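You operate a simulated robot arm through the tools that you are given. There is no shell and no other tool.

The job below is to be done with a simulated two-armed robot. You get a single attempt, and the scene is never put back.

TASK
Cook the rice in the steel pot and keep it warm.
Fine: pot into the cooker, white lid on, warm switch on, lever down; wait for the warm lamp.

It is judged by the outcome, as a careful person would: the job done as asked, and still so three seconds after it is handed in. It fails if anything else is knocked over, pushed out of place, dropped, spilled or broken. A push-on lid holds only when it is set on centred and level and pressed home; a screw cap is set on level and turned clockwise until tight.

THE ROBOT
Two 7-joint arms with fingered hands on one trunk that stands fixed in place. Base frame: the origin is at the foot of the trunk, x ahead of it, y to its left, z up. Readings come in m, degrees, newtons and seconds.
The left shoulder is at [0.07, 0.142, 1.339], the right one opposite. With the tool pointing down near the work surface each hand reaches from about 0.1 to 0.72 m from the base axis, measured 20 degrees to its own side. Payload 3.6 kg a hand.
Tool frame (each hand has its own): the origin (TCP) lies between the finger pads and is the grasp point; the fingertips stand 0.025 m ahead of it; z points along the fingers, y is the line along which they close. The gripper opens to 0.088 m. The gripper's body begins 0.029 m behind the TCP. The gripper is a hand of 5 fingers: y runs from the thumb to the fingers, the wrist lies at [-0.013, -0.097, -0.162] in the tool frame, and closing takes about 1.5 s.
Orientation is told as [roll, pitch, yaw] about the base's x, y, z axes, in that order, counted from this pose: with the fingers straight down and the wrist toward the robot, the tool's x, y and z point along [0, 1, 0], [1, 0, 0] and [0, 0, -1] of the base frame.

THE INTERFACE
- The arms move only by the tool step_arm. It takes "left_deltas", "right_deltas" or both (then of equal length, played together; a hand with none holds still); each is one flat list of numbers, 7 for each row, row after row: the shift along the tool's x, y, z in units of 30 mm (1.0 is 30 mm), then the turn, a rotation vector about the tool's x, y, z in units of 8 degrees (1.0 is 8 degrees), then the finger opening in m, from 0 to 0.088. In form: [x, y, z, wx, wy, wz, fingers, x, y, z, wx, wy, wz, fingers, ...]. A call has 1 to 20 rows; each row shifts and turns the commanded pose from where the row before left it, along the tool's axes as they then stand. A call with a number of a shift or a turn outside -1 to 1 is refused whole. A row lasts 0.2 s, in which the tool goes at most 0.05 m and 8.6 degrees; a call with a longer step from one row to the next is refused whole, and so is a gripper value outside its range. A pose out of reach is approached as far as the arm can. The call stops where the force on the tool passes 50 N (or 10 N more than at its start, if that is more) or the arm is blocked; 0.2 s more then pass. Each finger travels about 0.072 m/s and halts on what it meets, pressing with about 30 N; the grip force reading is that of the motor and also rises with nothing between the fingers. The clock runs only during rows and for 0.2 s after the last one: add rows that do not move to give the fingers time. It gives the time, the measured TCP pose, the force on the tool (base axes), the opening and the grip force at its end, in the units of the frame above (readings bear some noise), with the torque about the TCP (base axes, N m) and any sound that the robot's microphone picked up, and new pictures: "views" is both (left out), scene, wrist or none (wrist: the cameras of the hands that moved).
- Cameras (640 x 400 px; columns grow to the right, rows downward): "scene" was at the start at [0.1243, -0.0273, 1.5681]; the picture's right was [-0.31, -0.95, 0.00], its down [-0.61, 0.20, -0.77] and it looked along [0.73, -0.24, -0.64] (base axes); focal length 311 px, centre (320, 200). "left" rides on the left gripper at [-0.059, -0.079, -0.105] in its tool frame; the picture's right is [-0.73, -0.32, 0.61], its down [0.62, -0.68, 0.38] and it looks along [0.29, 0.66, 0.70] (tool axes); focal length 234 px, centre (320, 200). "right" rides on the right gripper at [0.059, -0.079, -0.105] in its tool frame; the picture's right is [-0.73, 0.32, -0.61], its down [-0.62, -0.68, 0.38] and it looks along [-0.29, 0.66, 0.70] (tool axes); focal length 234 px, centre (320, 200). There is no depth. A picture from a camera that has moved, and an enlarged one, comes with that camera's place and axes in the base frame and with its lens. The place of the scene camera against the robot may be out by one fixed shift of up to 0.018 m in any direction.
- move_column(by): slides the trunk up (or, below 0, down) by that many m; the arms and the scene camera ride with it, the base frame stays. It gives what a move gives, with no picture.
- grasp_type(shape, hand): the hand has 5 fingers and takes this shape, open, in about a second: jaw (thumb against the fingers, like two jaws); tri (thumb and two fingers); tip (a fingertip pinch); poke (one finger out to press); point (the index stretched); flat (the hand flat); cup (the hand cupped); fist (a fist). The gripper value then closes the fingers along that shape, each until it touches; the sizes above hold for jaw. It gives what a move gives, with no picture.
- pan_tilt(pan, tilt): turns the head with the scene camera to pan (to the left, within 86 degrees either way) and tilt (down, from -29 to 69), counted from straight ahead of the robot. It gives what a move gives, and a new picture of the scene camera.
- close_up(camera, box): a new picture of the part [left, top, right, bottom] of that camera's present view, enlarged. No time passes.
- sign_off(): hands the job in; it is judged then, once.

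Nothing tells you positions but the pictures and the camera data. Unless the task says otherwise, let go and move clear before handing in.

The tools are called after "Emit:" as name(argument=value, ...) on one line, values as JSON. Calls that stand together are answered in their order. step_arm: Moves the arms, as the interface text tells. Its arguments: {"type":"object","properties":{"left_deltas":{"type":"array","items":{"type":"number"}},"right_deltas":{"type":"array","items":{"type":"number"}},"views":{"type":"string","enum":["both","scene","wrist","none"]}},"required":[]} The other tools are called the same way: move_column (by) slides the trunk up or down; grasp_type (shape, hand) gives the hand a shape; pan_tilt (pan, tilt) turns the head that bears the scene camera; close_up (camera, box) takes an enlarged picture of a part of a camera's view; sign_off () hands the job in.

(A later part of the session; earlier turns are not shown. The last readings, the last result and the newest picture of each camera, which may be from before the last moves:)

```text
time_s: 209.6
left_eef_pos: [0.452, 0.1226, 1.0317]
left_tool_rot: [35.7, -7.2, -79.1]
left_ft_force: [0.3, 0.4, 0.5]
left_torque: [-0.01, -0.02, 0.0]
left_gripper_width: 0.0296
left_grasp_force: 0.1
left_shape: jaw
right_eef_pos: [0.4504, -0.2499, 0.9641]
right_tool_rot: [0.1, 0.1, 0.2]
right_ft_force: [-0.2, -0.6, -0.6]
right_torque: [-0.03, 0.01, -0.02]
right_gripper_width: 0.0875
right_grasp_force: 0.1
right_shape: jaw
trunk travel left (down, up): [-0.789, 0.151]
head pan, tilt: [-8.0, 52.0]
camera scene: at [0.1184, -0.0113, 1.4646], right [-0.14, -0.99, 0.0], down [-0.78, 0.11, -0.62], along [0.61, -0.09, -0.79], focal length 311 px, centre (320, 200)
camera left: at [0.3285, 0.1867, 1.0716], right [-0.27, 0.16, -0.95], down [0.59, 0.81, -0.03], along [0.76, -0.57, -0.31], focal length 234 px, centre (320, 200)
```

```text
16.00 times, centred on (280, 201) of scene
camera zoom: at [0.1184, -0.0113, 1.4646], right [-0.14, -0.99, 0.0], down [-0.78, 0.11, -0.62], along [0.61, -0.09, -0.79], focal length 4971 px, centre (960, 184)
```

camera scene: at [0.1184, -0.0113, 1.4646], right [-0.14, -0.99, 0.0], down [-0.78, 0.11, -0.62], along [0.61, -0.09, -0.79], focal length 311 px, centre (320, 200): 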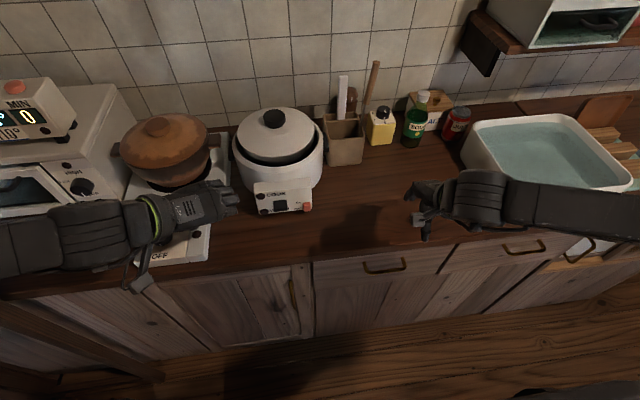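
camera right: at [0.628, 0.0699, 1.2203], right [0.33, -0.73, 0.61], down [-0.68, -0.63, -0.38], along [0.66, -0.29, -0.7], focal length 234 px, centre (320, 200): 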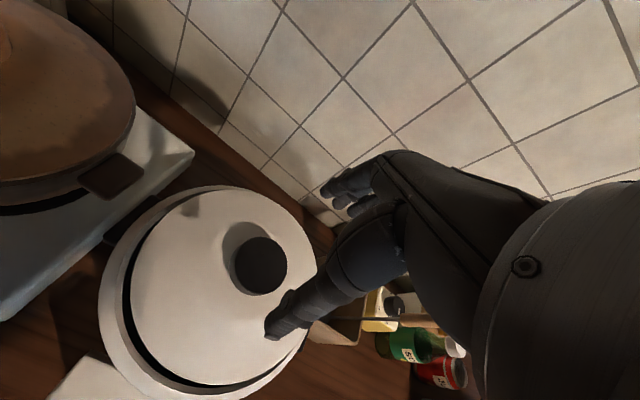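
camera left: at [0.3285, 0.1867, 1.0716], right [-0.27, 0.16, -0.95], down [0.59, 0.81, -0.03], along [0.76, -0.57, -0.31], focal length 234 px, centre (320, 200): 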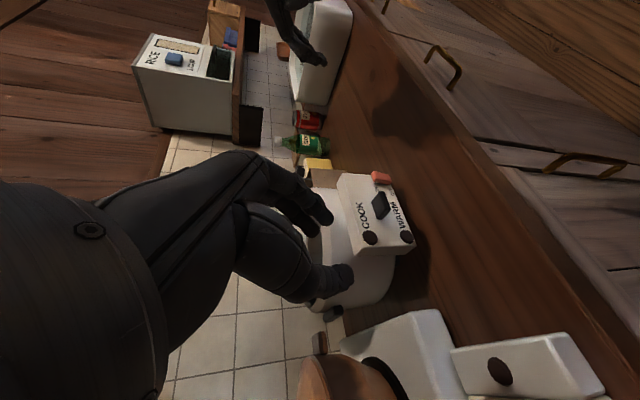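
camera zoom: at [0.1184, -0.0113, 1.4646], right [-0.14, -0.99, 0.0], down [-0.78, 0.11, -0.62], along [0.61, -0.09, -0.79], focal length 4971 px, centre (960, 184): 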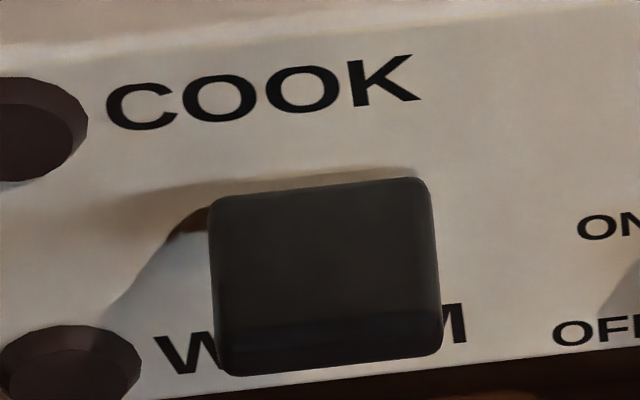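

The red block is about 18×26×9 mm, centred between ON and OFF. Now a close look at the lever.

Emit:
close_up(camera="left", box=[365, 180, 405, 230])

Emit:
close_up(camera="right", box=[40, 0, 140, 40])

```text
8.00 times, centred on (385, 205) of left
camera zoom: at [0.3285, 0.1867, 1.0716], right [-0.27, 0.16, -0.95], down [0.59, 0.81, -0.03], along [0.76, -0.57, -0.31], focal length 1873 px, centre (-200, 160)
```

zoom: 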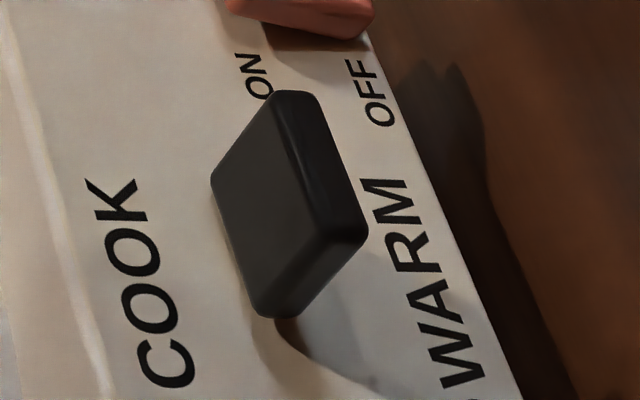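

```text
6.40 times, centred on (90, 20) of right
camera zoom: at [0.3715, -0.1914, 1.0687], right [0.33, -0.73, 0.61], down [-0.68, -0.63, -0.38], along [0.66, -0.29, -0.7], focal length 1499 px, centre (1792, 1352)
```

zoom: 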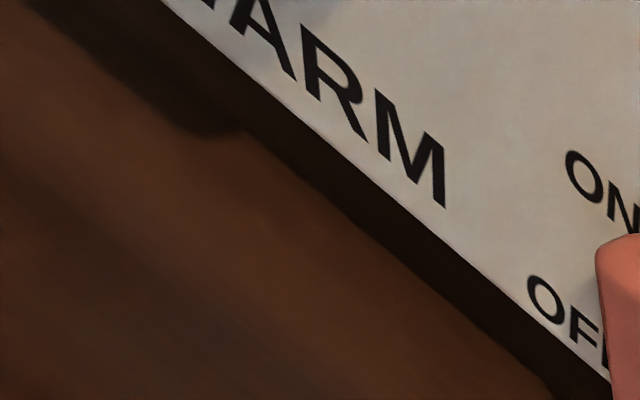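

The lever is a small horizontal plate (x 0.55–0.576, y 0.003–0.032, top z≈0.891), easy to press down from above. For the red switch, I'll press a fingertip on its front and drag upward toward ON. I'll prepare the right hand: poke shape, pitched 45° forward.

Emit:
grasp_type(shape="poke", hand="right")

Emit:
step_arm(right_deltas=[0.95, -0.1, 0, -0.9, 0, 0, 0, 0.95, -0.1, 0, -0.9, 0, 0, 0, 0.9, 0, 0, -0.9, 0, 0, 0, 0.9, 0, 0, -0.9, 0, 0, 0, 0.9, 0, 0, -0.9, 0, 0, 0, 0.9, 0, 0, -0.9, 0, 0, 0, 0.9, 0, 0, 0, 0, 0, 0], views="both")

```text
time_s: 210.5
left_eef_pos: [0.4505, 0.1246, 1.0333]
left_tool_rot: [35.8, -7.2, -79.2]
left_ft_force: [0.0, -0.1, 0.6]
left_torque: [0.0, -0.01, 0.03]
left_gripper_width: 0.0296
left_grasp_force: 0.0
left_shape: jaw
right_eef_pos: [0.45, -0.2506, 0.9646]
right_tool_rot: [0.1, 0.0, 0.3]
right_ft_force: [0.4, 0.6, 1.2]
right_torque: [-0.01, 0.01, 0.02]
right_gripper_width: 0.0002
right_grasp_force: 0.0
right_shape: poke
trunk travel left (down, up): [-0.789, 0.151]
head pan, tilt: [-8.0, 52.0]
```

```text
time_s: 212.1
left_eef_pos: [0.4513, 0.1225, 1.0324]
left_tool_rot: [35.8, -7.1, -79.2]
left_ft_force: [-0.1, 0.1, -0.6]
left_torque: [0.02, -0.02, 0.04]
left_gripper_width: 0.0298
left_grasp_force: 0.0
left_shape: jaw
right_eef_pos: [0.433, -0.1721, 1.0255]
right_tool_rot: [6.4, -17.5, 5.6]
right_ft_force: [-0.2, 0.0, -0.6]
right_torque: [-0.01, -0.02, 0.0]
right_gripper_width: 0.0
right_grasp_force: 0.1
right_shape: poke
right hand out of reach, approached as far as the arm can: row 2, 3, 4, 5, 6, 7
trunk travel left (down, up): [-0.789, 0.151]
head pan, tilt: [-8.0, 52.0]
camera scene: at [0.1181, -0.0124, 1.4645], right [-0.14, -0.99, 0.0], down [-0.78, 0.11, -0.62], along [0.61, -0.09, -0.79], focal length 311 px, centre (320, 200)
camera right: at [0.3196, -0.1368, 1.1066], right [0.23, -0.77, 0.59], down [-0.45, -0.62, -0.64], along [0.86, -0.12, -0.49], focal length 234 px, centre (320, 200)
```

scene: 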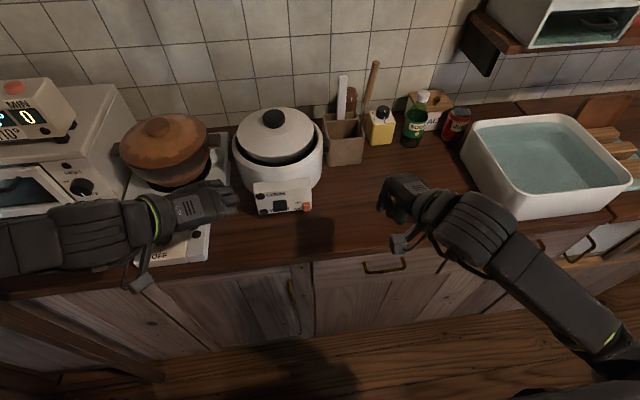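
right: 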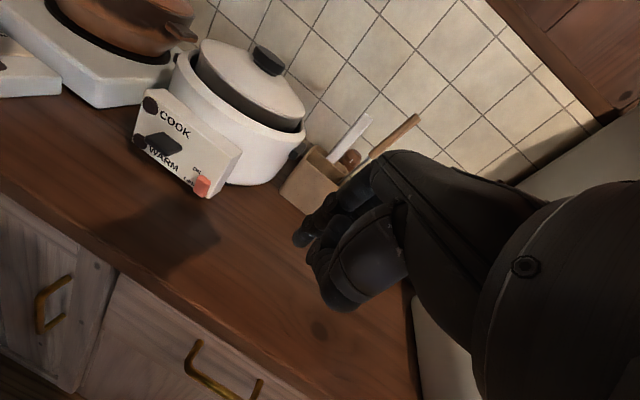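

The near reach is limited at this trunk height. I'll raise the trunk so the hand works lower relative to the shoulder.

Emit:
close_up(camera="right", box=[120, 80, 260, 210])

Emit:
move_column(by=0.15)

Emit:
step_arm(right_deltas=[0, 0.2, 0.9, 0, 0, 0, 0, 0, 0.2, 0.9, 0, 0, 0, 0, 0, 0.2, 0.9, 0, 0, 0, 0, 0, 0.2, 0.9, 0, 0, 0, 0, 0, 0.2, 0.9, 0, 0, 0, 0, 0, 0.2, 0.9, 0, 0, 0, 0], views="scene")

```text
3.08 times, centred on (190, 145) of right
camera zoom: at [0.3196, -0.1368, 1.1066], right [0.23, -0.77, 0.59], down [-0.45, -0.62, -0.64], along [0.86, -0.12, -0.49], focal length 720 px, centre (720, 369)
```

zoom: 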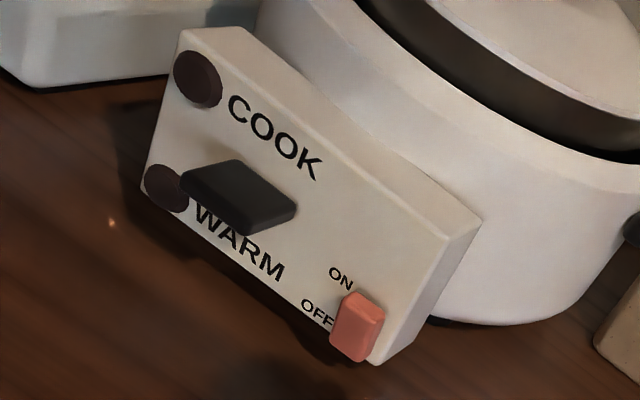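

```text
time_s: 213.8
left_eef_pos: [0.449, 0.1234, 1.1825]
left_tool_rot: [35.8, -7.4, -79.0]
left_ft_force: [0.5, 0.0, 0.6]
left_torque: [0.03, -0.04, -0.02]
left_gripper_width: 0.0299
left_grasp_force: 0.1
left_shape: jaw
right_eef_pos: [0.4321, -0.1721, 1.1751]
right_tool_rot: [6.5, -17.5, 5.9]
right_ft_force: [0.3, 0.4, 0.4]
right_torque: [0.01, 0.02, 0.03]
right_gripper_width: 0.0001
right_grasp_force: 0.1
right_shape: poke
trunk travel left (down, up): [-0.939, 0.001]
head pan, tilt: [-8.0, 52.0]
```

```text
time_s: 215.2
left_eef_pos: [0.4511, 0.1245, 1.1828]
left_tool_rot: [35.9, -7.3, -79.0]
left_ft_force: [-0.1, -0.4, 0.8]
left_torque: [0.0, 0.0, -0.01]
left_gripper_width: 0.0298
left_grasp_force: 0.0
left_shape: jaw
right_eef_pos: [0.4486, -0.1885, 1.119]
right_tool_rot: [6.6, -17.5, 6.0]
right_ft_force: [-0.1, 0.4, 0.8]
right_torque: [-0.03, -0.01, 0.0]
right_gripper_width: 0.0
right_grasp_force: 0.0
right_shape: poke
right hand out of reach, approached as far as the arm can: row 1, 2, 3, 4, 5, 6
trunk travel left (down, up): [-0.939, 0.001]
head pan, tilt: [-8.0, 52.0]
camera scene: at [0.1177, -0.0109, 1.6146], right [-0.14, -0.99, 0.0], down [-0.78, 0.11, -0.62], along [0.61, -0.09, -0.79], focal length 311 px, centre (320, 200)
```

scene: 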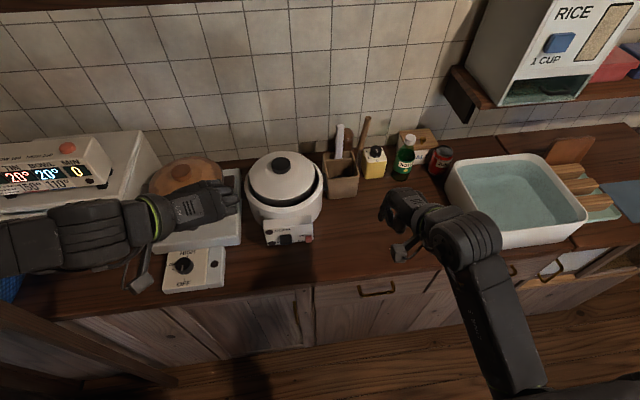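

Pitching is awkward this close in. Instead I'll keep the finger vertical and yaw the right hand to about -45°, which makes the index fingertip the forward-most part.

Emit:
step_arm(right_deltas=[0, 0, 0, 0.73, -0.27, 0.25, 0, 0, 0, 0, 0.73, -0.27, 0.25, 0, 0, 0, 0, 0.73, -0.27, 0.25, 0, 0, 0, 0, 0, 0, 0.9, 0, 0, 0, 0, 0, 0, 0.9, 0, 0, 0, 0, 0, 0, 0.9, 0, 0, 0, 0, 0, 0, 0.9, 0, 0, 0, 0, 0, 0, 0.9, 0, 0, 0, 0, 0, 0, 0.9, 0], views="scene")

```text
time_s: 217.2
left_eef_pos: [0.4509, 0.1232, 1.1832]
left_tool_rot: [35.8, -7.4, -79.2]
left_ft_force: [-0.8, 0.9, -0.9]
left_torque: [-0.01, -0.01, 0.01]
left_gripper_width: 0.0297
left_grasp_force: 0.0
left_shape: jaw
right_eef_pos: [0.4481, -0.1877, 1.1191]
right_tool_rot: [0.2, 0.7, -42.5]
right_ft_force: [0.5, 1.3, 0.6]
right_torque: [-0.03, 0.03, 0.01]
right_gripper_width: 0.0001
right_grasp_force: 0.0
right_shape: poke
right hand out of reach, approached as far as the arm can: row 1
trunk travel left (down, up): [-0.939, 0.001]
head pan, tilt: [-8.0, 52.0]
camera scene: at [0.1182, -0.0102, 1.6145], right [-0.14, -0.99, 0.0], down [-0.78, 0.11, -0.62], along [0.61, -0.09, -0.79], focal length 311 px, centre (320, 200)
```

scene: 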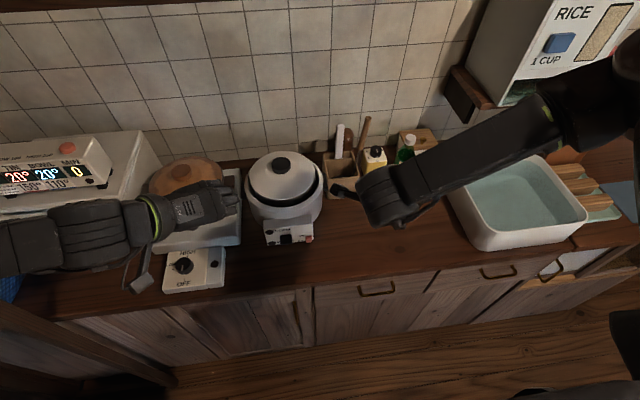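

Emit:
step_arm(right_deltas=[0.87, -0.43, 0.3, 0, 0, 0, 0, 0.87, -0.43, 0.5, 0, 0, 0, 0, 0.87, -0.43, 0.8, 0, 0, 0, 0, 0.87, -0.43, 0.8, 0, 0, 0, 0, 0.87, -0.43, 0.8, 0, 0, 0, 0], views="scene")

```text
time_s: 218.4
left_eef_pos: [0.4517, 0.1246, 1.1814]
left_tool_rot: [35.7, -7.4, -79.1]
left_ft_force: [-0.5, -0.2, 0.4]
left_torque: [-0.01, 0.01, 0.03]
left_gripper_width: 0.0299
left_grasp_force: 0.1
left_shape: jaw
right_eef_pos: [0.4882, -0.0442, 1.0244]
right_tool_rot: [0.2, 0.7, -42.4]
right_ft_force: [-0.2, -0.2, -0.2]
right_torque: [-0.05, 0.0, -0.01]
right_gripper_width: 0.0
right_grasp_force: 0.1
right_shape: poke
trunk travel left (down, up): [-0.939, 0.001]
head pan, tilt: [-8.0, 52.0]
camera scene: at [0.1184, -0.0092, 1.6146], right [-0.14, -0.99, 0.0], down [-0.78, 0.11, -0.62], along [0.61, -0.09, -0.79], focal length 311 px, centre (320, 200)
```

scene: 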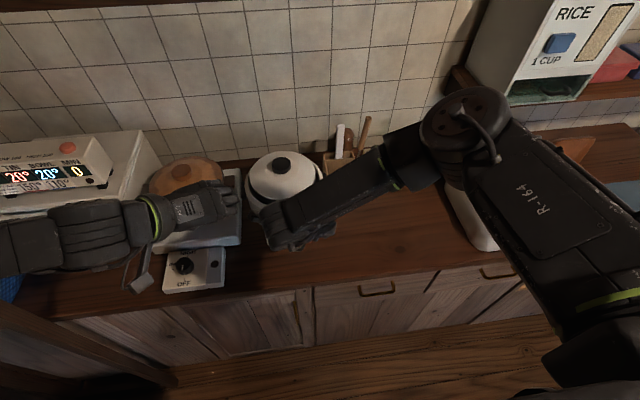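

Emit:
move_column(by=-0.12)

Emit:
step_arm(right_deltas=[0.2, 0.2, 0, 0, 0, 0, 0], views="both")

Emit:
close_up(camera="left", box=[320, 130, 460, 270])

Emit:
close_up(camera="scene", box=[240, 150, 340, 230])

```text
time_s: 219.9
left_eef_pos: [0.4521, 0.1238, 1.0633]
left_tool_rot: [35.8, -7.2, -79.1]
left_ft_force: [-0.1, 0.0, 0.1]
left_torque: [-0.02, 0.0, 0.01]
left_gripper_width: 0.0295
left_grasp_force: 0.0
left_shape: jaw
right_eef_pos: [0.486, -0.0462, 0.9042]
right_tool_rot: [0.3, 0.7, -42.3]
right_ft_force: [0.3, -0.1, 0.1]
right_torque: [-0.01, -0.01, -0.02]
right_gripper_width: 0.0
right_grasp_force: 0.0
right_shape: poke
trunk travel left (down, up): [-0.819, 0.121]
head pan, tilt: [-8.0, 52.0]
```

```text
time_s: 220.3
left_eef_pos: [0.4503, 0.1247, 1.0611]
left_tool_rot: [35.8, -7.4, -79.1]
left_ft_force: [0.4, 0.3, 0.2]
left_torque: [-0.03, 0.03, 0.01]
left_gripper_width: 0.0298
left_grasp_force: 0.1
left_shape: jaw
right_eef_pos: [0.4948, -0.0461, 0.9037]
right_tool_rot: [0.3, 0.7, -42.4]
right_ft_force: [-0.2, -0.1, -1.0]
right_torque: [0.0, 0.01, -0.01]
right_gripper_width: 0.0001
right_grasp_force: 0.1
right_shape: poke
trunk travel left (down, up): [-0.819, 0.121]
head pan, tilt: [-8.0, 52.0]
camera scene: at [0.118, -0.0113, 1.4946], right [-0.14, -0.99, 0.0], down [-0.78, 0.11, -0.62], along [0.61, -0.09, -0.79], focal length 311 px, centre (320, 200)
camera right: at [0.4768, 0.0505, 1.0107], right [-0.25, -0.76, 0.6], down [-0.93, 0.0, -0.38], along [0.29, -0.65, -0.7], focal length 234 px, centre (320, 200)
```

scene: 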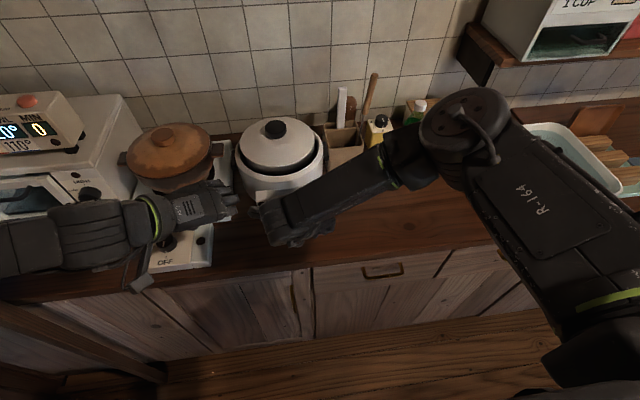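
right: 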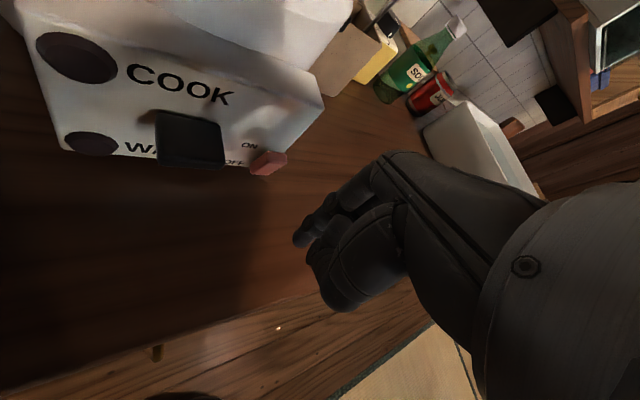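

```text
2.86 times, centred on (390, 200) of left
camera zoom: at [0.3284, 0.1868, 1.102], right [-0.27, 0.16, -0.95], down [0.59, 0.81, -0.03], along [0.76, -0.57, -0.31], focal length 669 px, centre (120, 200)
```

zoom: 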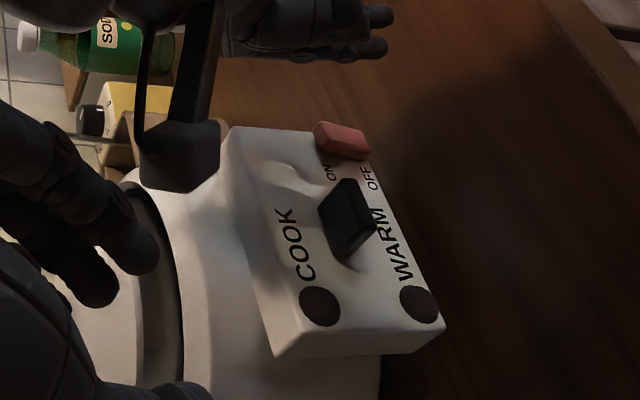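

```text
5.00 times, centred on (290, 190) of scene
camera zoom: at [0.118, -0.0113, 1.4946], right [-0.14, -0.99, 0.0], down [-0.78, 0.11, -0.62], along [0.61, -0.09, -0.79], focal length 1554 px, centre (470, 250)
```

zoom: 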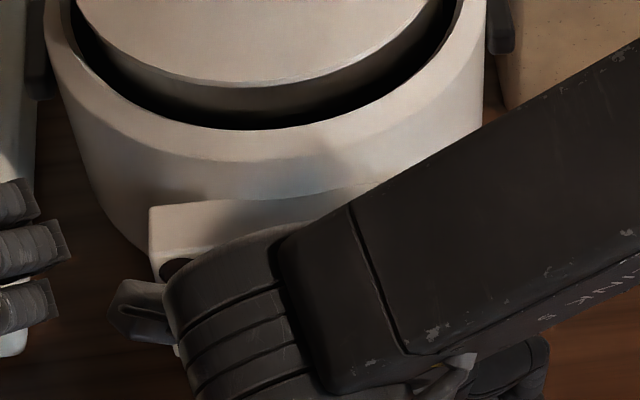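

The right hand's view shows the index tip and red switch. I'll approach to about 1 cm in front of the switch at its upper half.

Emit:
step_arm(right_deltas=[0.47, 0.587, 0.43, 0, 0, 0, 0, 0.47, 0.587, 0.43, 0, 0, 0, 0], views="wrist")

Emit:
close_up(camera="right", box=[200, 120, 360, 280])

Emit:
close_up(camera="left", box=[350, 130, 450, 230])

```text
time_s: 220.9
left_eef_pos: [0.4507, 0.1234, 1.0633]
left_tool_rot: [35.7, -7.4, -79.1]
left_ft_force: [0.0, 0.4, 0.4]
left_torque: [0.02, -0.04, 0.02]
left_gripper_width: 0.0299
left_grasp_force: 0.0
left_shape: jaw
right_eef_pos: [0.5402, -0.0476, 0.8782]
right_tool_rot: [0.3, 0.7, -42.3]
right_ft_force: [0.9, 0.3, -0.4]
right_torque: [-0.01, -0.03, -0.01]
right_gripper_width: 0.0005
right_grasp_force: 0.3
right_shape: poke
trunk travel left (down, up): [-0.819, 0.121]
head pan, tilt: [-8.0, 52.0]
camera right: at [0.5221, 0.0483, 0.9846], right [-0.25, -0.76, 0.6], down [-0.93, 0.0, -0.38], along [0.29, -0.65, -0.7], focal length 234 px, centre (320, 200)
```

right: 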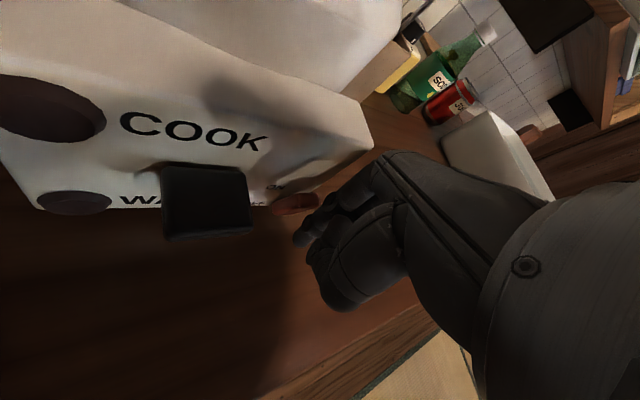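

```text
2.50 times, centred on (280, 200) of right
camera zoom: at [0.5221, 0.0483, 0.9846], right [-0.25, -0.76, 0.6], down [-0.93, 0.0, -0.38], along [0.29, -0.65, -0.7], focal length 585 px, centre (420, 200)
```

zoom: 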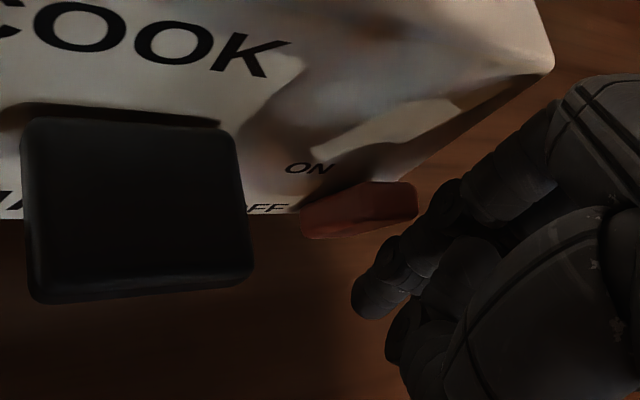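

```text
4.00 times, centred on (400, 180) of left
camera zoom: at [0.3287, 0.1868, 1.1019], right [-0.27, 0.16, -0.95], down [0.59, 0.81, -0.03], along [0.76, -0.57, -0.31], focal length 937 px, centre (0, 280)
```

zoom: 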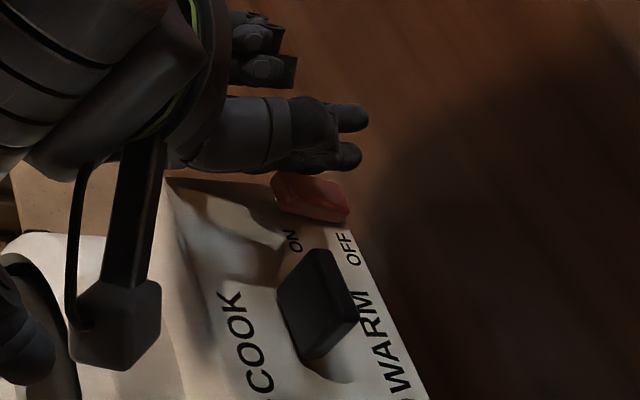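

The tip is aligned with the switch (y≈-0.042). I'll advance gently until contact.

Emit:
step_arm(right_deltas=[0.18, 0.197, 0, 0, 0, 0, 0, 0.067, 0.074, 0, 0, 0, 0, 0], views="none")

Emit:
step_arm(right_deltas=[0.067, 0.074, 0, 0, 0, 0, 0], views="none")

Emit:
close_up(camera="left", box=[350, 130, 450, 230])

Emit:
close_up(camera="right", box=[200, 120, 360, 280])

```text
time_s: 221.5
left_eef_pos: [0.448, 0.1214, 1.0634]
left_tool_rot: [35.8, -7.3, -79.2]
left_ft_force: [0.4, 0.2, -0.7]
left_torque: [0.0, 0.01, -0.01]
left_gripper_width: 0.0298
left_grasp_force: 0.0
left_shape: jaw
right_eef_pos: [0.5481, -0.05, 0.8786]
right_tool_rot: [0.4, 0.7, -42.4]
right_ft_force: [-15.6, -5.5, 2.7]
right_torque: [0.24, -0.73, -0.27]
right_gripper_width: 0.0
right_grasp_force: 0.2
right_shape: poke
trunk travel left (down, up): [-0.819, 0.121]
head pan, tilt: [-8.0, 52.0]
```

```text
time_s: 221.9
left_eef_pos: [0.4477, 0.1225, 1.0652]
left_tool_rot: [36.1, -7.2, -79.2]
left_ft_force: [-0.6, -0.3, 0.2]
left_torque: [-0.02, -0.01, -0.03]
left_gripper_width: 0.03
left_grasp_force: 0.1
left_shape: jaw
right_eef_pos: [0.5498, -0.05, 0.8801]
right_tool_rot: [0.4, 0.6, -42.4]
right_ft_force: [-23.9, -7.8, -0.9]
right_torque: [0.36, -0.97, -0.3]
right_gripper_width: 0.0
right_grasp_force: 0.0
right_shape: poke
trunk travel left (down, up): [-0.819, 0.121]
head pan, tilt: [-8.0, 52.0]
```

```text
4.00 times, centred on (400, 180) of left
camera zoom: at [0.3241, 0.185, 1.1035], right [-0.26, 0.16, -0.95], down [0.59, 0.81, -0.03], along [0.76, -0.57, -0.31], focal length 937 px, centre (0, 280)
```

zoom: 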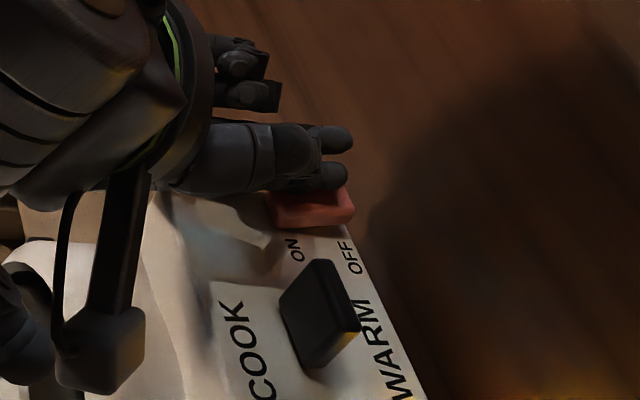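

```text
2.50 times, centred on (280, 200) of right
camera zoom: at [0.5311, 0.0462, 0.9862], right [-0.25, -0.76, 0.6], down [-0.93, 0.0, -0.38], along [0.29, -0.65, -0.71], focal length 585 px, centre (420, 200)
```

zoom: 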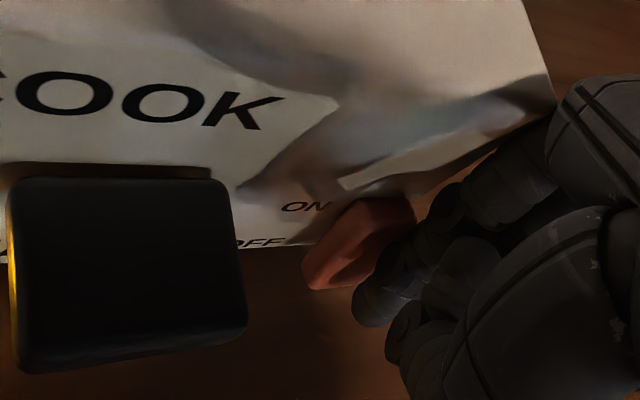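

The red block tilted in, so it's a rocker after all, and an orange glow appeared nearby, so the warm lamp may have lit. I'll back off and look.

Emit:
step_arm(right_deltas=[-0.5, -0.55, 0, 0, 0, 0, 0, -0.5, -0.55, 0, 0, 0, 0, 0, -0.5, -0.55, 0, 0, 0, 0, 0], views="both")

Emit:
close_up(camera="left", box=[350, 130, 450, 260])

Emit:
close_up(camera="right", box=[0, 0, 320, 200])

```text
time_s: 222.7
left_eef_pos: [0.4502, 0.1235, 1.0631]
left_tool_rot: [35.8, -7.3, -79.1]
left_ft_force: [-1.0, 0.3, 0.0]
left_torque: [-0.01, 0.04, -0.01]
left_gripper_width: 0.0294
left_grasp_force: 0.0
left_shape: jaw
right_eef_pos: [0.486, -0.0484, 0.8792]
right_tool_rot: [0.3, 0.7, -42.4]
right_ft_force: [0.1, -0.3, -0.3]
right_torque: [-0.03, 0.0, -0.03]
right_gripper_width: 0.0
right_grasp_force: 0.0
right_shape: poke
trunk travel left (down, up): [-0.819, 0.121]
head pan, tilt: [-8.0, 52.0]
camera scene: at [0.1176, -0.0115, 1.4946], right [-0.14, -0.99, 0.0], down [-0.78, 0.11, -0.62], along [0.61, -0.09, -0.79], focal length 311 px, centre (320, 200)
camera right: at [0.4685, 0.0478, 0.9855], right [-0.25, -0.76, 0.6], down [-0.93, 0.0, -0.38], along [0.29, -0.65, -0.7], focal length 234 px, centre (320, 200)
```

scene: 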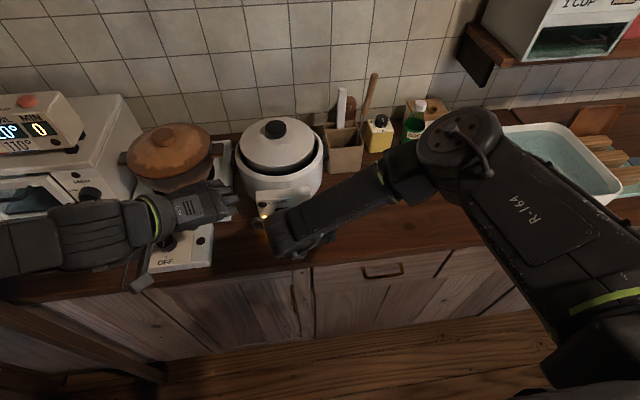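
right: 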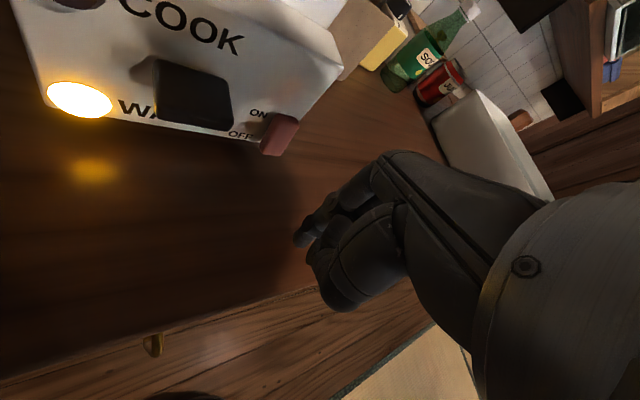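

```text
3.08 times, centred on (400, 195) of left
camera zoom: at [0.3281, 0.1867, 1.1021], right [-0.27, 0.16, -0.95], down [0.59, 0.81, -0.03], along [0.76, -0.57, -0.31], focal length 720 px, centre (74, 215)
```

zoom: 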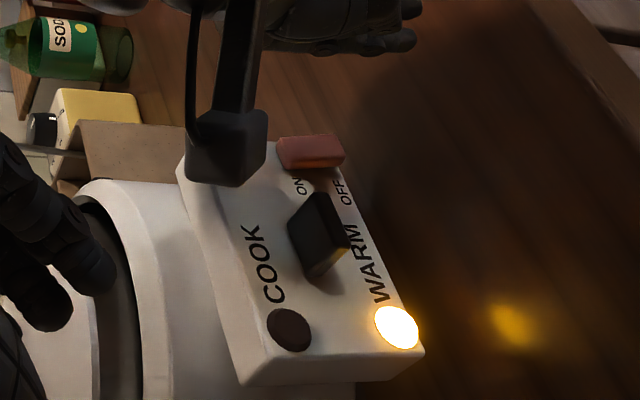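

```text
2.00 times, centred on (160, 100) of right
camera zoom: at [0.4685, 0.0478, 0.9855], right [-0.25, -0.76, 0.6], down [-0.93, 0.0, -0.38], along [0.29, -0.65, -0.7], focal length 468 px, centre (640, 400)
```

zoom: 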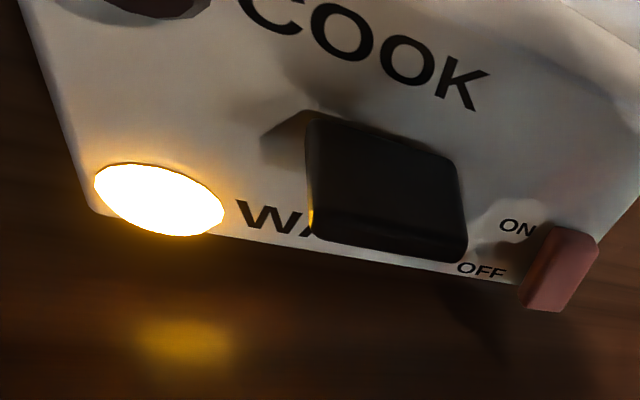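

The WARM lamp is lit and the rocker reads ON. Next is the lever. First I'll move the left hand well away, then bring the right fingertip above the lever plate.

Emit:
step_arm(left_deltas=[-0.03, -0.837, -0.818, 0, 0, 0, 0.03, -0.03, -0.837, -0.818, 0, 0, 0, 0.03, -0.03, -0.837, -0.818, 0, 0, 0, 0.03, -0.03, -0.837, -0.818, 0, 0, 0, 0.03, -0.03, -0.837, -0.818, 0, 0, 0, 0.03], right_deltas=[0, 0, -0.7, 0, 0, 0, 0, 0, 0, -0.7, 0, 0, 0, 0, 0, 0, -0.5, 0, 0, 0, 0, 0, 0, 0, 0, 0, 0, 0, 0, 0, 0, 0, 0, 0, 0], views="none")

Emit:
step_arm(right_deltas=[0.75, 0.08, 0, 0, 0, 0, 0, 0.75, 0.08, 0, 0, 0, 0, 0, 0.75, 0.08, 0, 0, 0, 0, 0, 0.75, 0.08, 0, 0, 0, 0, 0], views="both")

Emit:
close_up(camera="right", box=[160, 100, 400, 300])

Emit:
close_up(camera="left", box=[300, 120, 460, 280])

```text
time_s: 223.9
left_eef_pos: [0.4027, 0.1733, 1.0992]
left_tool_rot: [35.8, -7.3, -79.1]
left_ft_force: [-0.1, -0.5, -0.2]
left_torque: [-0.02, -0.01, 0.01]
left_gripper_width: 0.0301
left_grasp_force: 0.2
left_shape: jaw
left hand out of reach, approached as far as the arm can: row 3, 4, 5
right_eef_pos: [0.4869, -0.049, 0.9363]
right_tool_rot: [0.2, 0.6, -42.4]
right_ft_force: [0.5, 0.3, -0.7]
right_torque: [-0.02, 0.02, 0.02]
right_gripper_width: 0.0001
right_grasp_force: 0.1
right_shape: poke
trunk travel left (down, up): [-0.819, 0.121]
head pan, tilt: [-8.0, 52.0]
```

```text
time_s: 224.9
left_eef_pos: [0.4027, 0.1746, 1.0973]
left_tool_rot: [35.8, -7.3, -79.1]
left_ft_force: [-0.8, 0.4, 0.8]
left_torque: [-0.03, 0.02, 0.01]
left_gripper_width: 0.0298
left_grasp_force: 0.0
left_shape: jaw
right_eef_pos: [0.5547, 0.0122, 0.9363]
right_tool_rot: [0.2, 0.7, -42.4]
right_ft_force: [-0.4, -0.1, -0.8]
right_torque: [-0.03, -0.04, 0.0]
right_gripper_width: 0.0002
right_grasp_force: 0.1
right_shape: poke
trunk travel left (down, up): [-0.819, 0.121]
head pan, tilt: [-8.0, 52.0]
camera scene: at [0.1179, -0.0103, 1.4946], right [-0.14, -0.99, 0.0], down [-0.78, 0.11, -0.62], along [0.61, -0.09, -0.79], focal length 311 px, centre (320, 200)
camera right: at [0.5368, 0.1083, 1.0421], right [-0.25, -0.76, 0.6], down [-0.93, 0.0, -0.38], along [0.29, -0.65, -0.7], focal length 234 px, centre (320, 200)
```

scene: 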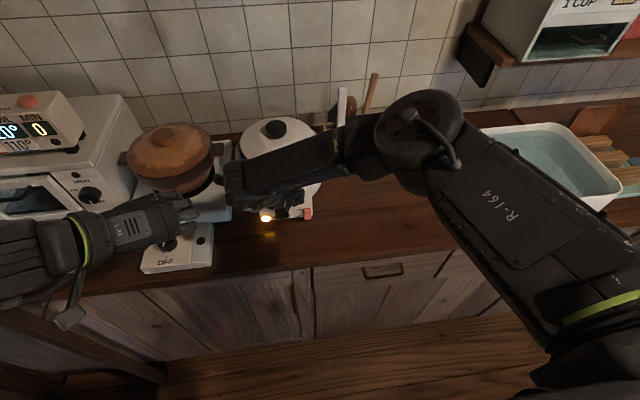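
right: 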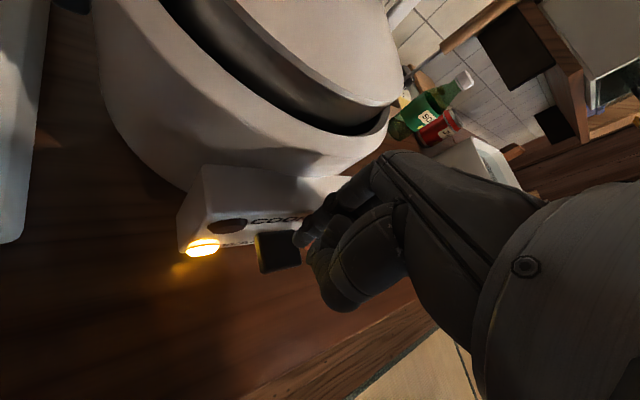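

```text
2.00 times, centred on (280, 200) of right
camera zoom: at [0.5368, 0.1083, 1.0421], right [-0.25, -0.76, 0.6], down [-0.93, 0.0, -0.38], along [0.29, -0.65, -0.7], focal length 468 px, centre (400, 200)
```

zoom: 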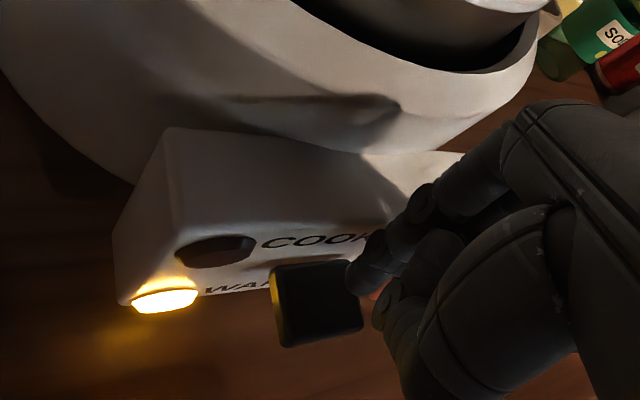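

```text
2.50 times, centred on (380, 200) of left
camera zoom: at [0.2809, 0.2368, 1.1371], right [-0.27, 0.16, -0.95], down [0.59, 0.81, -0.03], along [0.76, -0.57, -0.31], focal length 585 px, centre (170, 200)
```

zoom: 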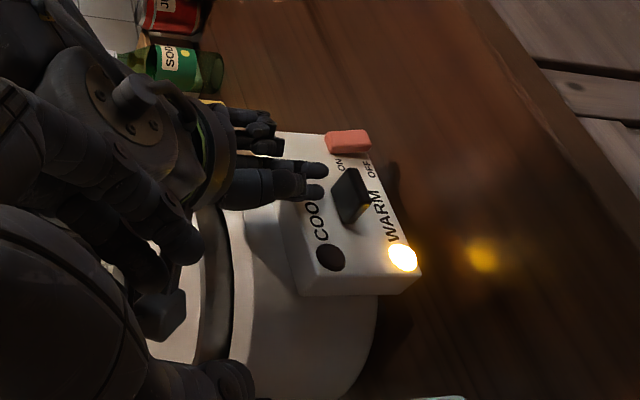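

Fingertips are right above the lever plate. I'll press down.

Emit:
step_arm(right_deltas=[0, 0, 0.5, 0, 0, 0, 0, 0, 0, 0.2, 0, 0, 0, 0, 0, 0, 0.2, 0, 0, 0, 0, 0, 0, 0.2, 0, 0, 0, 0], views="none")

Emit:
close_up(camera="right", box=[160, 100, 400, 300])

Emit:
close_up(camera="left", box=[300, 120, 460, 280])

```text
time_s: 225.9
left_eef_pos: [0.3994, 0.1726, 1.0999]
left_tool_rot: [36.1, -7.2, -79.1]
left_ft_force: [-0.8, 1.0, 0.1]
left_torque: [0.01, -0.03, 0.02]
left_gripper_width: 0.0297
left_grasp_force: 0.0
left_shape: jaw
right_eef_pos: [0.5529, 0.0115, 0.9061]
right_tool_rot: [0.3, 0.5, -42.3]
right_ft_force: [-8.0, -1.9, 11.9]
right_torque: [-0.07, -0.33, -0.03]
right_gripper_width: 0.0
right_grasp_force: 0.0
right_shape: poke
trunk travel left (down, up): [-0.819, 0.121]
head pan, tilt: [-8.0, 52.0]
```

```text
2.00 times, centred on (280, 200) of right
camera zoom: at [0.5336, 0.108, 1.0114], right [-0.25, -0.76, 0.6], down [-0.92, 0.0, -0.38], along [0.29, -0.65, -0.7], focal length 468 px, centre (400, 200)
```

zoom: 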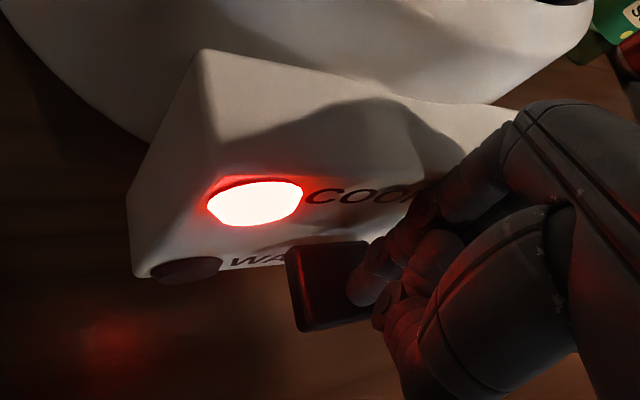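

```text
2.50 times, centred on (380, 200) of left
camera zoom: at [0.2772, 0.236, 1.1385], right [-0.26, 0.16, -0.95], down [0.59, 0.81, -0.03], along [0.76, -0.57, -0.31], focal length 585 px, centre (170, 200)
```

zoom: 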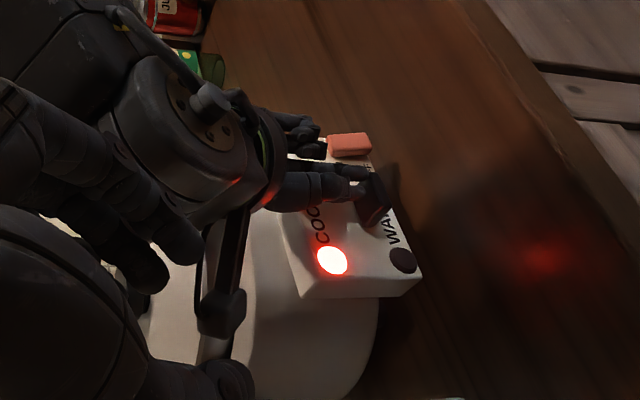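

The red COOK lamp is on. I'll raise the finger and check that the lever stays latched.

Emit:
step_arm(right_deltas=[0, 0, -0.5, 0, 0, 0, 0, 0, 0, -0.9, 0, 0, 0, 0, -0.5, -0.5, -0.9, 0, 0, 0, 0, -0.7, -0.5, -0.5, 0, 0, 0, 0, -0.9, -0.4, 0, 0, 0, 0, 0, -0.9, -0.4, 0, 0, 0, 0, 0, -0.9, -0.4, 0, 0, 0, 0, 0], views="both")

Emit:
close_up(camera="left", box=[300, 120, 460, 280])

Emit:
close_up(camera="scene", box=[220, 100, 350, 230])

```text
time_s: 227.5
left_eef_pos: [0.4023, 0.1732, 1.0983]
left_tool_rot: [35.8, -7.3, -79.1]
left_ft_force: [0.1, -0.2, -0.6]
left_torque: [-0.02, 0.01, 0.02]
left_gripper_width: 0.0296
left_grasp_force: 0.0
left_shape: jaw
right_eef_pos: [0.4272, -0.031, 0.9875]
right_tool_rot: [0.3, 0.7, -42.5]
right_ft_force: [-0.5, -0.3, -0.2]
right_torque: [-0.02, -0.03, 0.0]
right_gripper_width: 0.0001
right_grasp_force: 0.1
right_shape: poke
trunk travel left (down, up): [-0.819, 0.121]
head pan, tilt: [-8.0, 52.0]
camera scene: at [0.1167, -0.0115, 1.4947], right [-0.14, -0.99, 0.0], down [-0.78, 0.11, -0.62], along [0.61, -0.09, -0.79], focal length 311 px, centre (320, 200)
camera right: at [0.409, 0.065, 1.0934], right [-0.25, -0.76, 0.6], down [-0.93, 0.0, -0.38], along [0.29, -0.65, -0.71], focal length 234 px, centre (320, 200)
```

scene: 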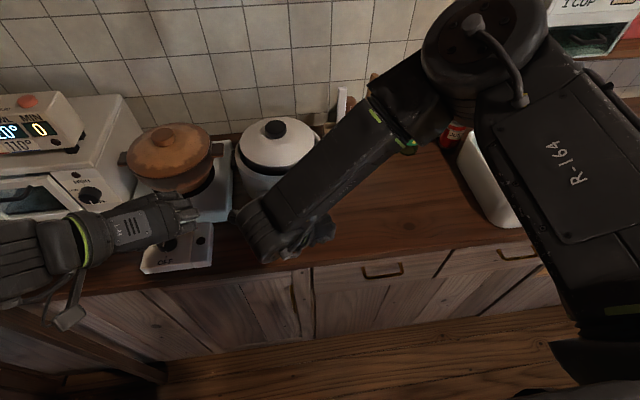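
right: 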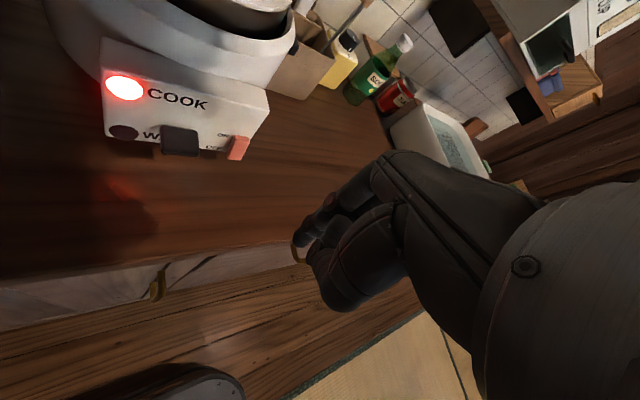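

```text
2.50 times, centred on (380, 200) of left
camera zoom: at [0.28, 0.2359, 1.1376], right [-0.27, 0.16, -0.95], down [0.59, 0.81, -0.03], along [0.76, -0.57, -0.31], focal length 585 px, centre (170, 200)
```

zoom: 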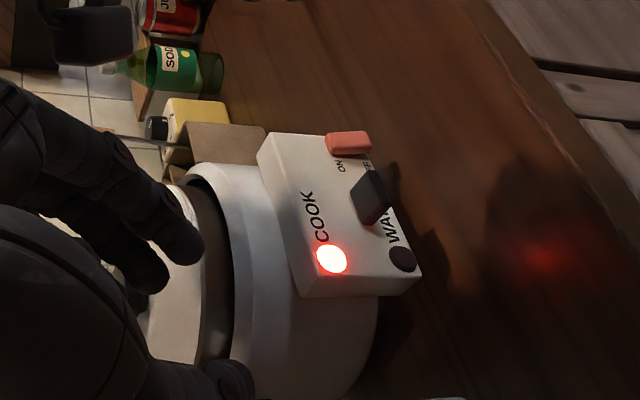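

```text
3.08 times, centred on (285, 165) of scene
camera zoom: at [0.1167, -0.0115, 1.4947], right [-0.14, -0.99, 0.0], down [-0.78, 0.11, -0.62], along [0.61, -0.09, -0.79], focal length 956 px, centre (428, 308)
```

zoom: 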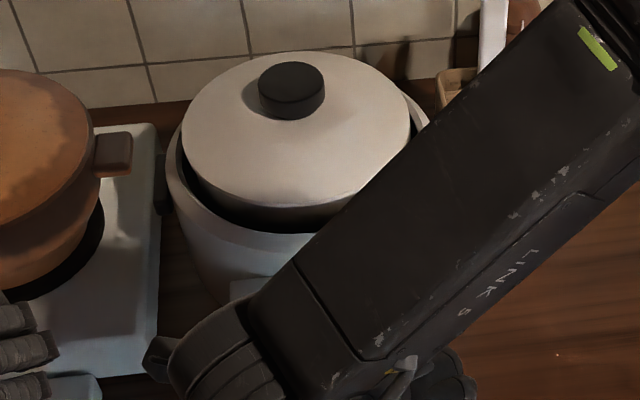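

Cooking is latched. I'll withdraw the right hand further and wait for the warm lamp.

Emit:
step_arm(right_deltas=[-0.9, 0.5, -0.4, 0, 0, 0, 0, -0.9, 0.5, -0.4, 0, 0, 0, 0, -0.9, 0.5, -0.4, 0, 0, 0, 0, -0.9, 0.5, -0.4, 0, 0, 0, 0, -0.9, 0.5, -0.4, 0, 0, 0, 0, -0.9, 0.5, 0, 0, 0, 0, 0, -0.9, 0.5, 0, 0, 0, 0, 0, 0, 0, 0, 0, 0, 0, 0, 0, 0, 0, 0, 0, 0, 0, 0, 0, 0, 0, 0, 0, 0, 0, 0, 0, 0, 0, 0, 0, 0, 0, 0, 0, 0, 0, 0], views="both")

Emit:
close_up(camera="scene", box=[220, 100, 350, 230])

```text
time_s: 230.1
left_eef_pos: [0.4039, 0.1731, 1.0976]
left_tool_rot: [35.8, -7.3, -79.1]
left_ft_force: [0.0, -0.5, -0.7]
left_torque: [-0.02, 0.0, 0.0]
left_gripper_width: 0.0298
left_grasp_force: 0.1
left_shape: jaw
right_eef_pos: [0.3782, -0.2416, 1.0456]
right_tool_rot: [0.3, 1.0, -42.4]
right_ft_force: [0.4, -0.4, -0.6]
right_torque: [-0.01, 0.04, -0.01]
right_gripper_width: 0.0
right_grasp_force: 0.0
right_shape: poke
trunk travel left (down, up): [-0.819, 0.121]
head pan, tilt: [-8.0, 52.0]
camera scene: at [0.1175, -0.0113, 1.4946], right [-0.14, -0.99, 0.0], down [-0.78, 0.11, -0.62], along [0.61, -0.09, -0.79], focal length 311 px, centre (320, 200)
camera right: at [0.3598, -0.1461, 1.1521], right [-0.25, -0.76, 0.6], down [-0.93, 0.0, -0.38], along [0.28, -0.65, -0.71], focal length 234 px, centre (320, 200)
```

scene: 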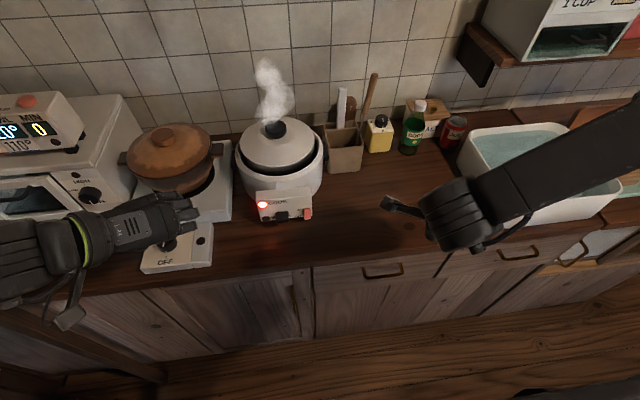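
right: 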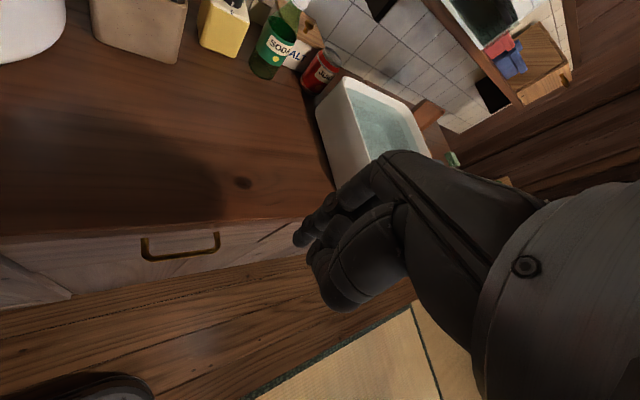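

```text
3.08 times, centred on (285, 165) of scene
camera zoom: at [0.1175, -0.0113, 1.4946], right [-0.14, -0.99, 0.0], down [-0.78, 0.11, -0.62], along [0.61, -0.09, -0.79], focal length 956 px, centre (428, 308)
```

zoom: 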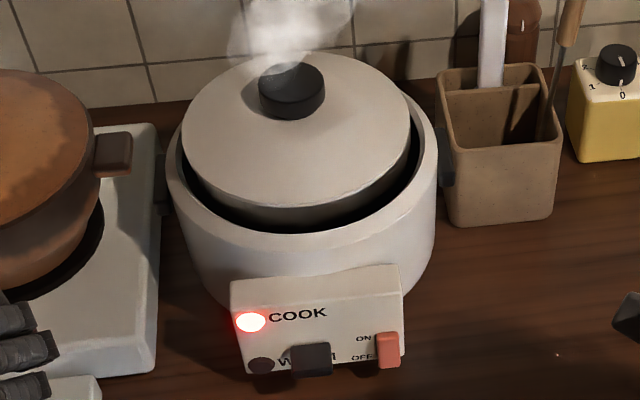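

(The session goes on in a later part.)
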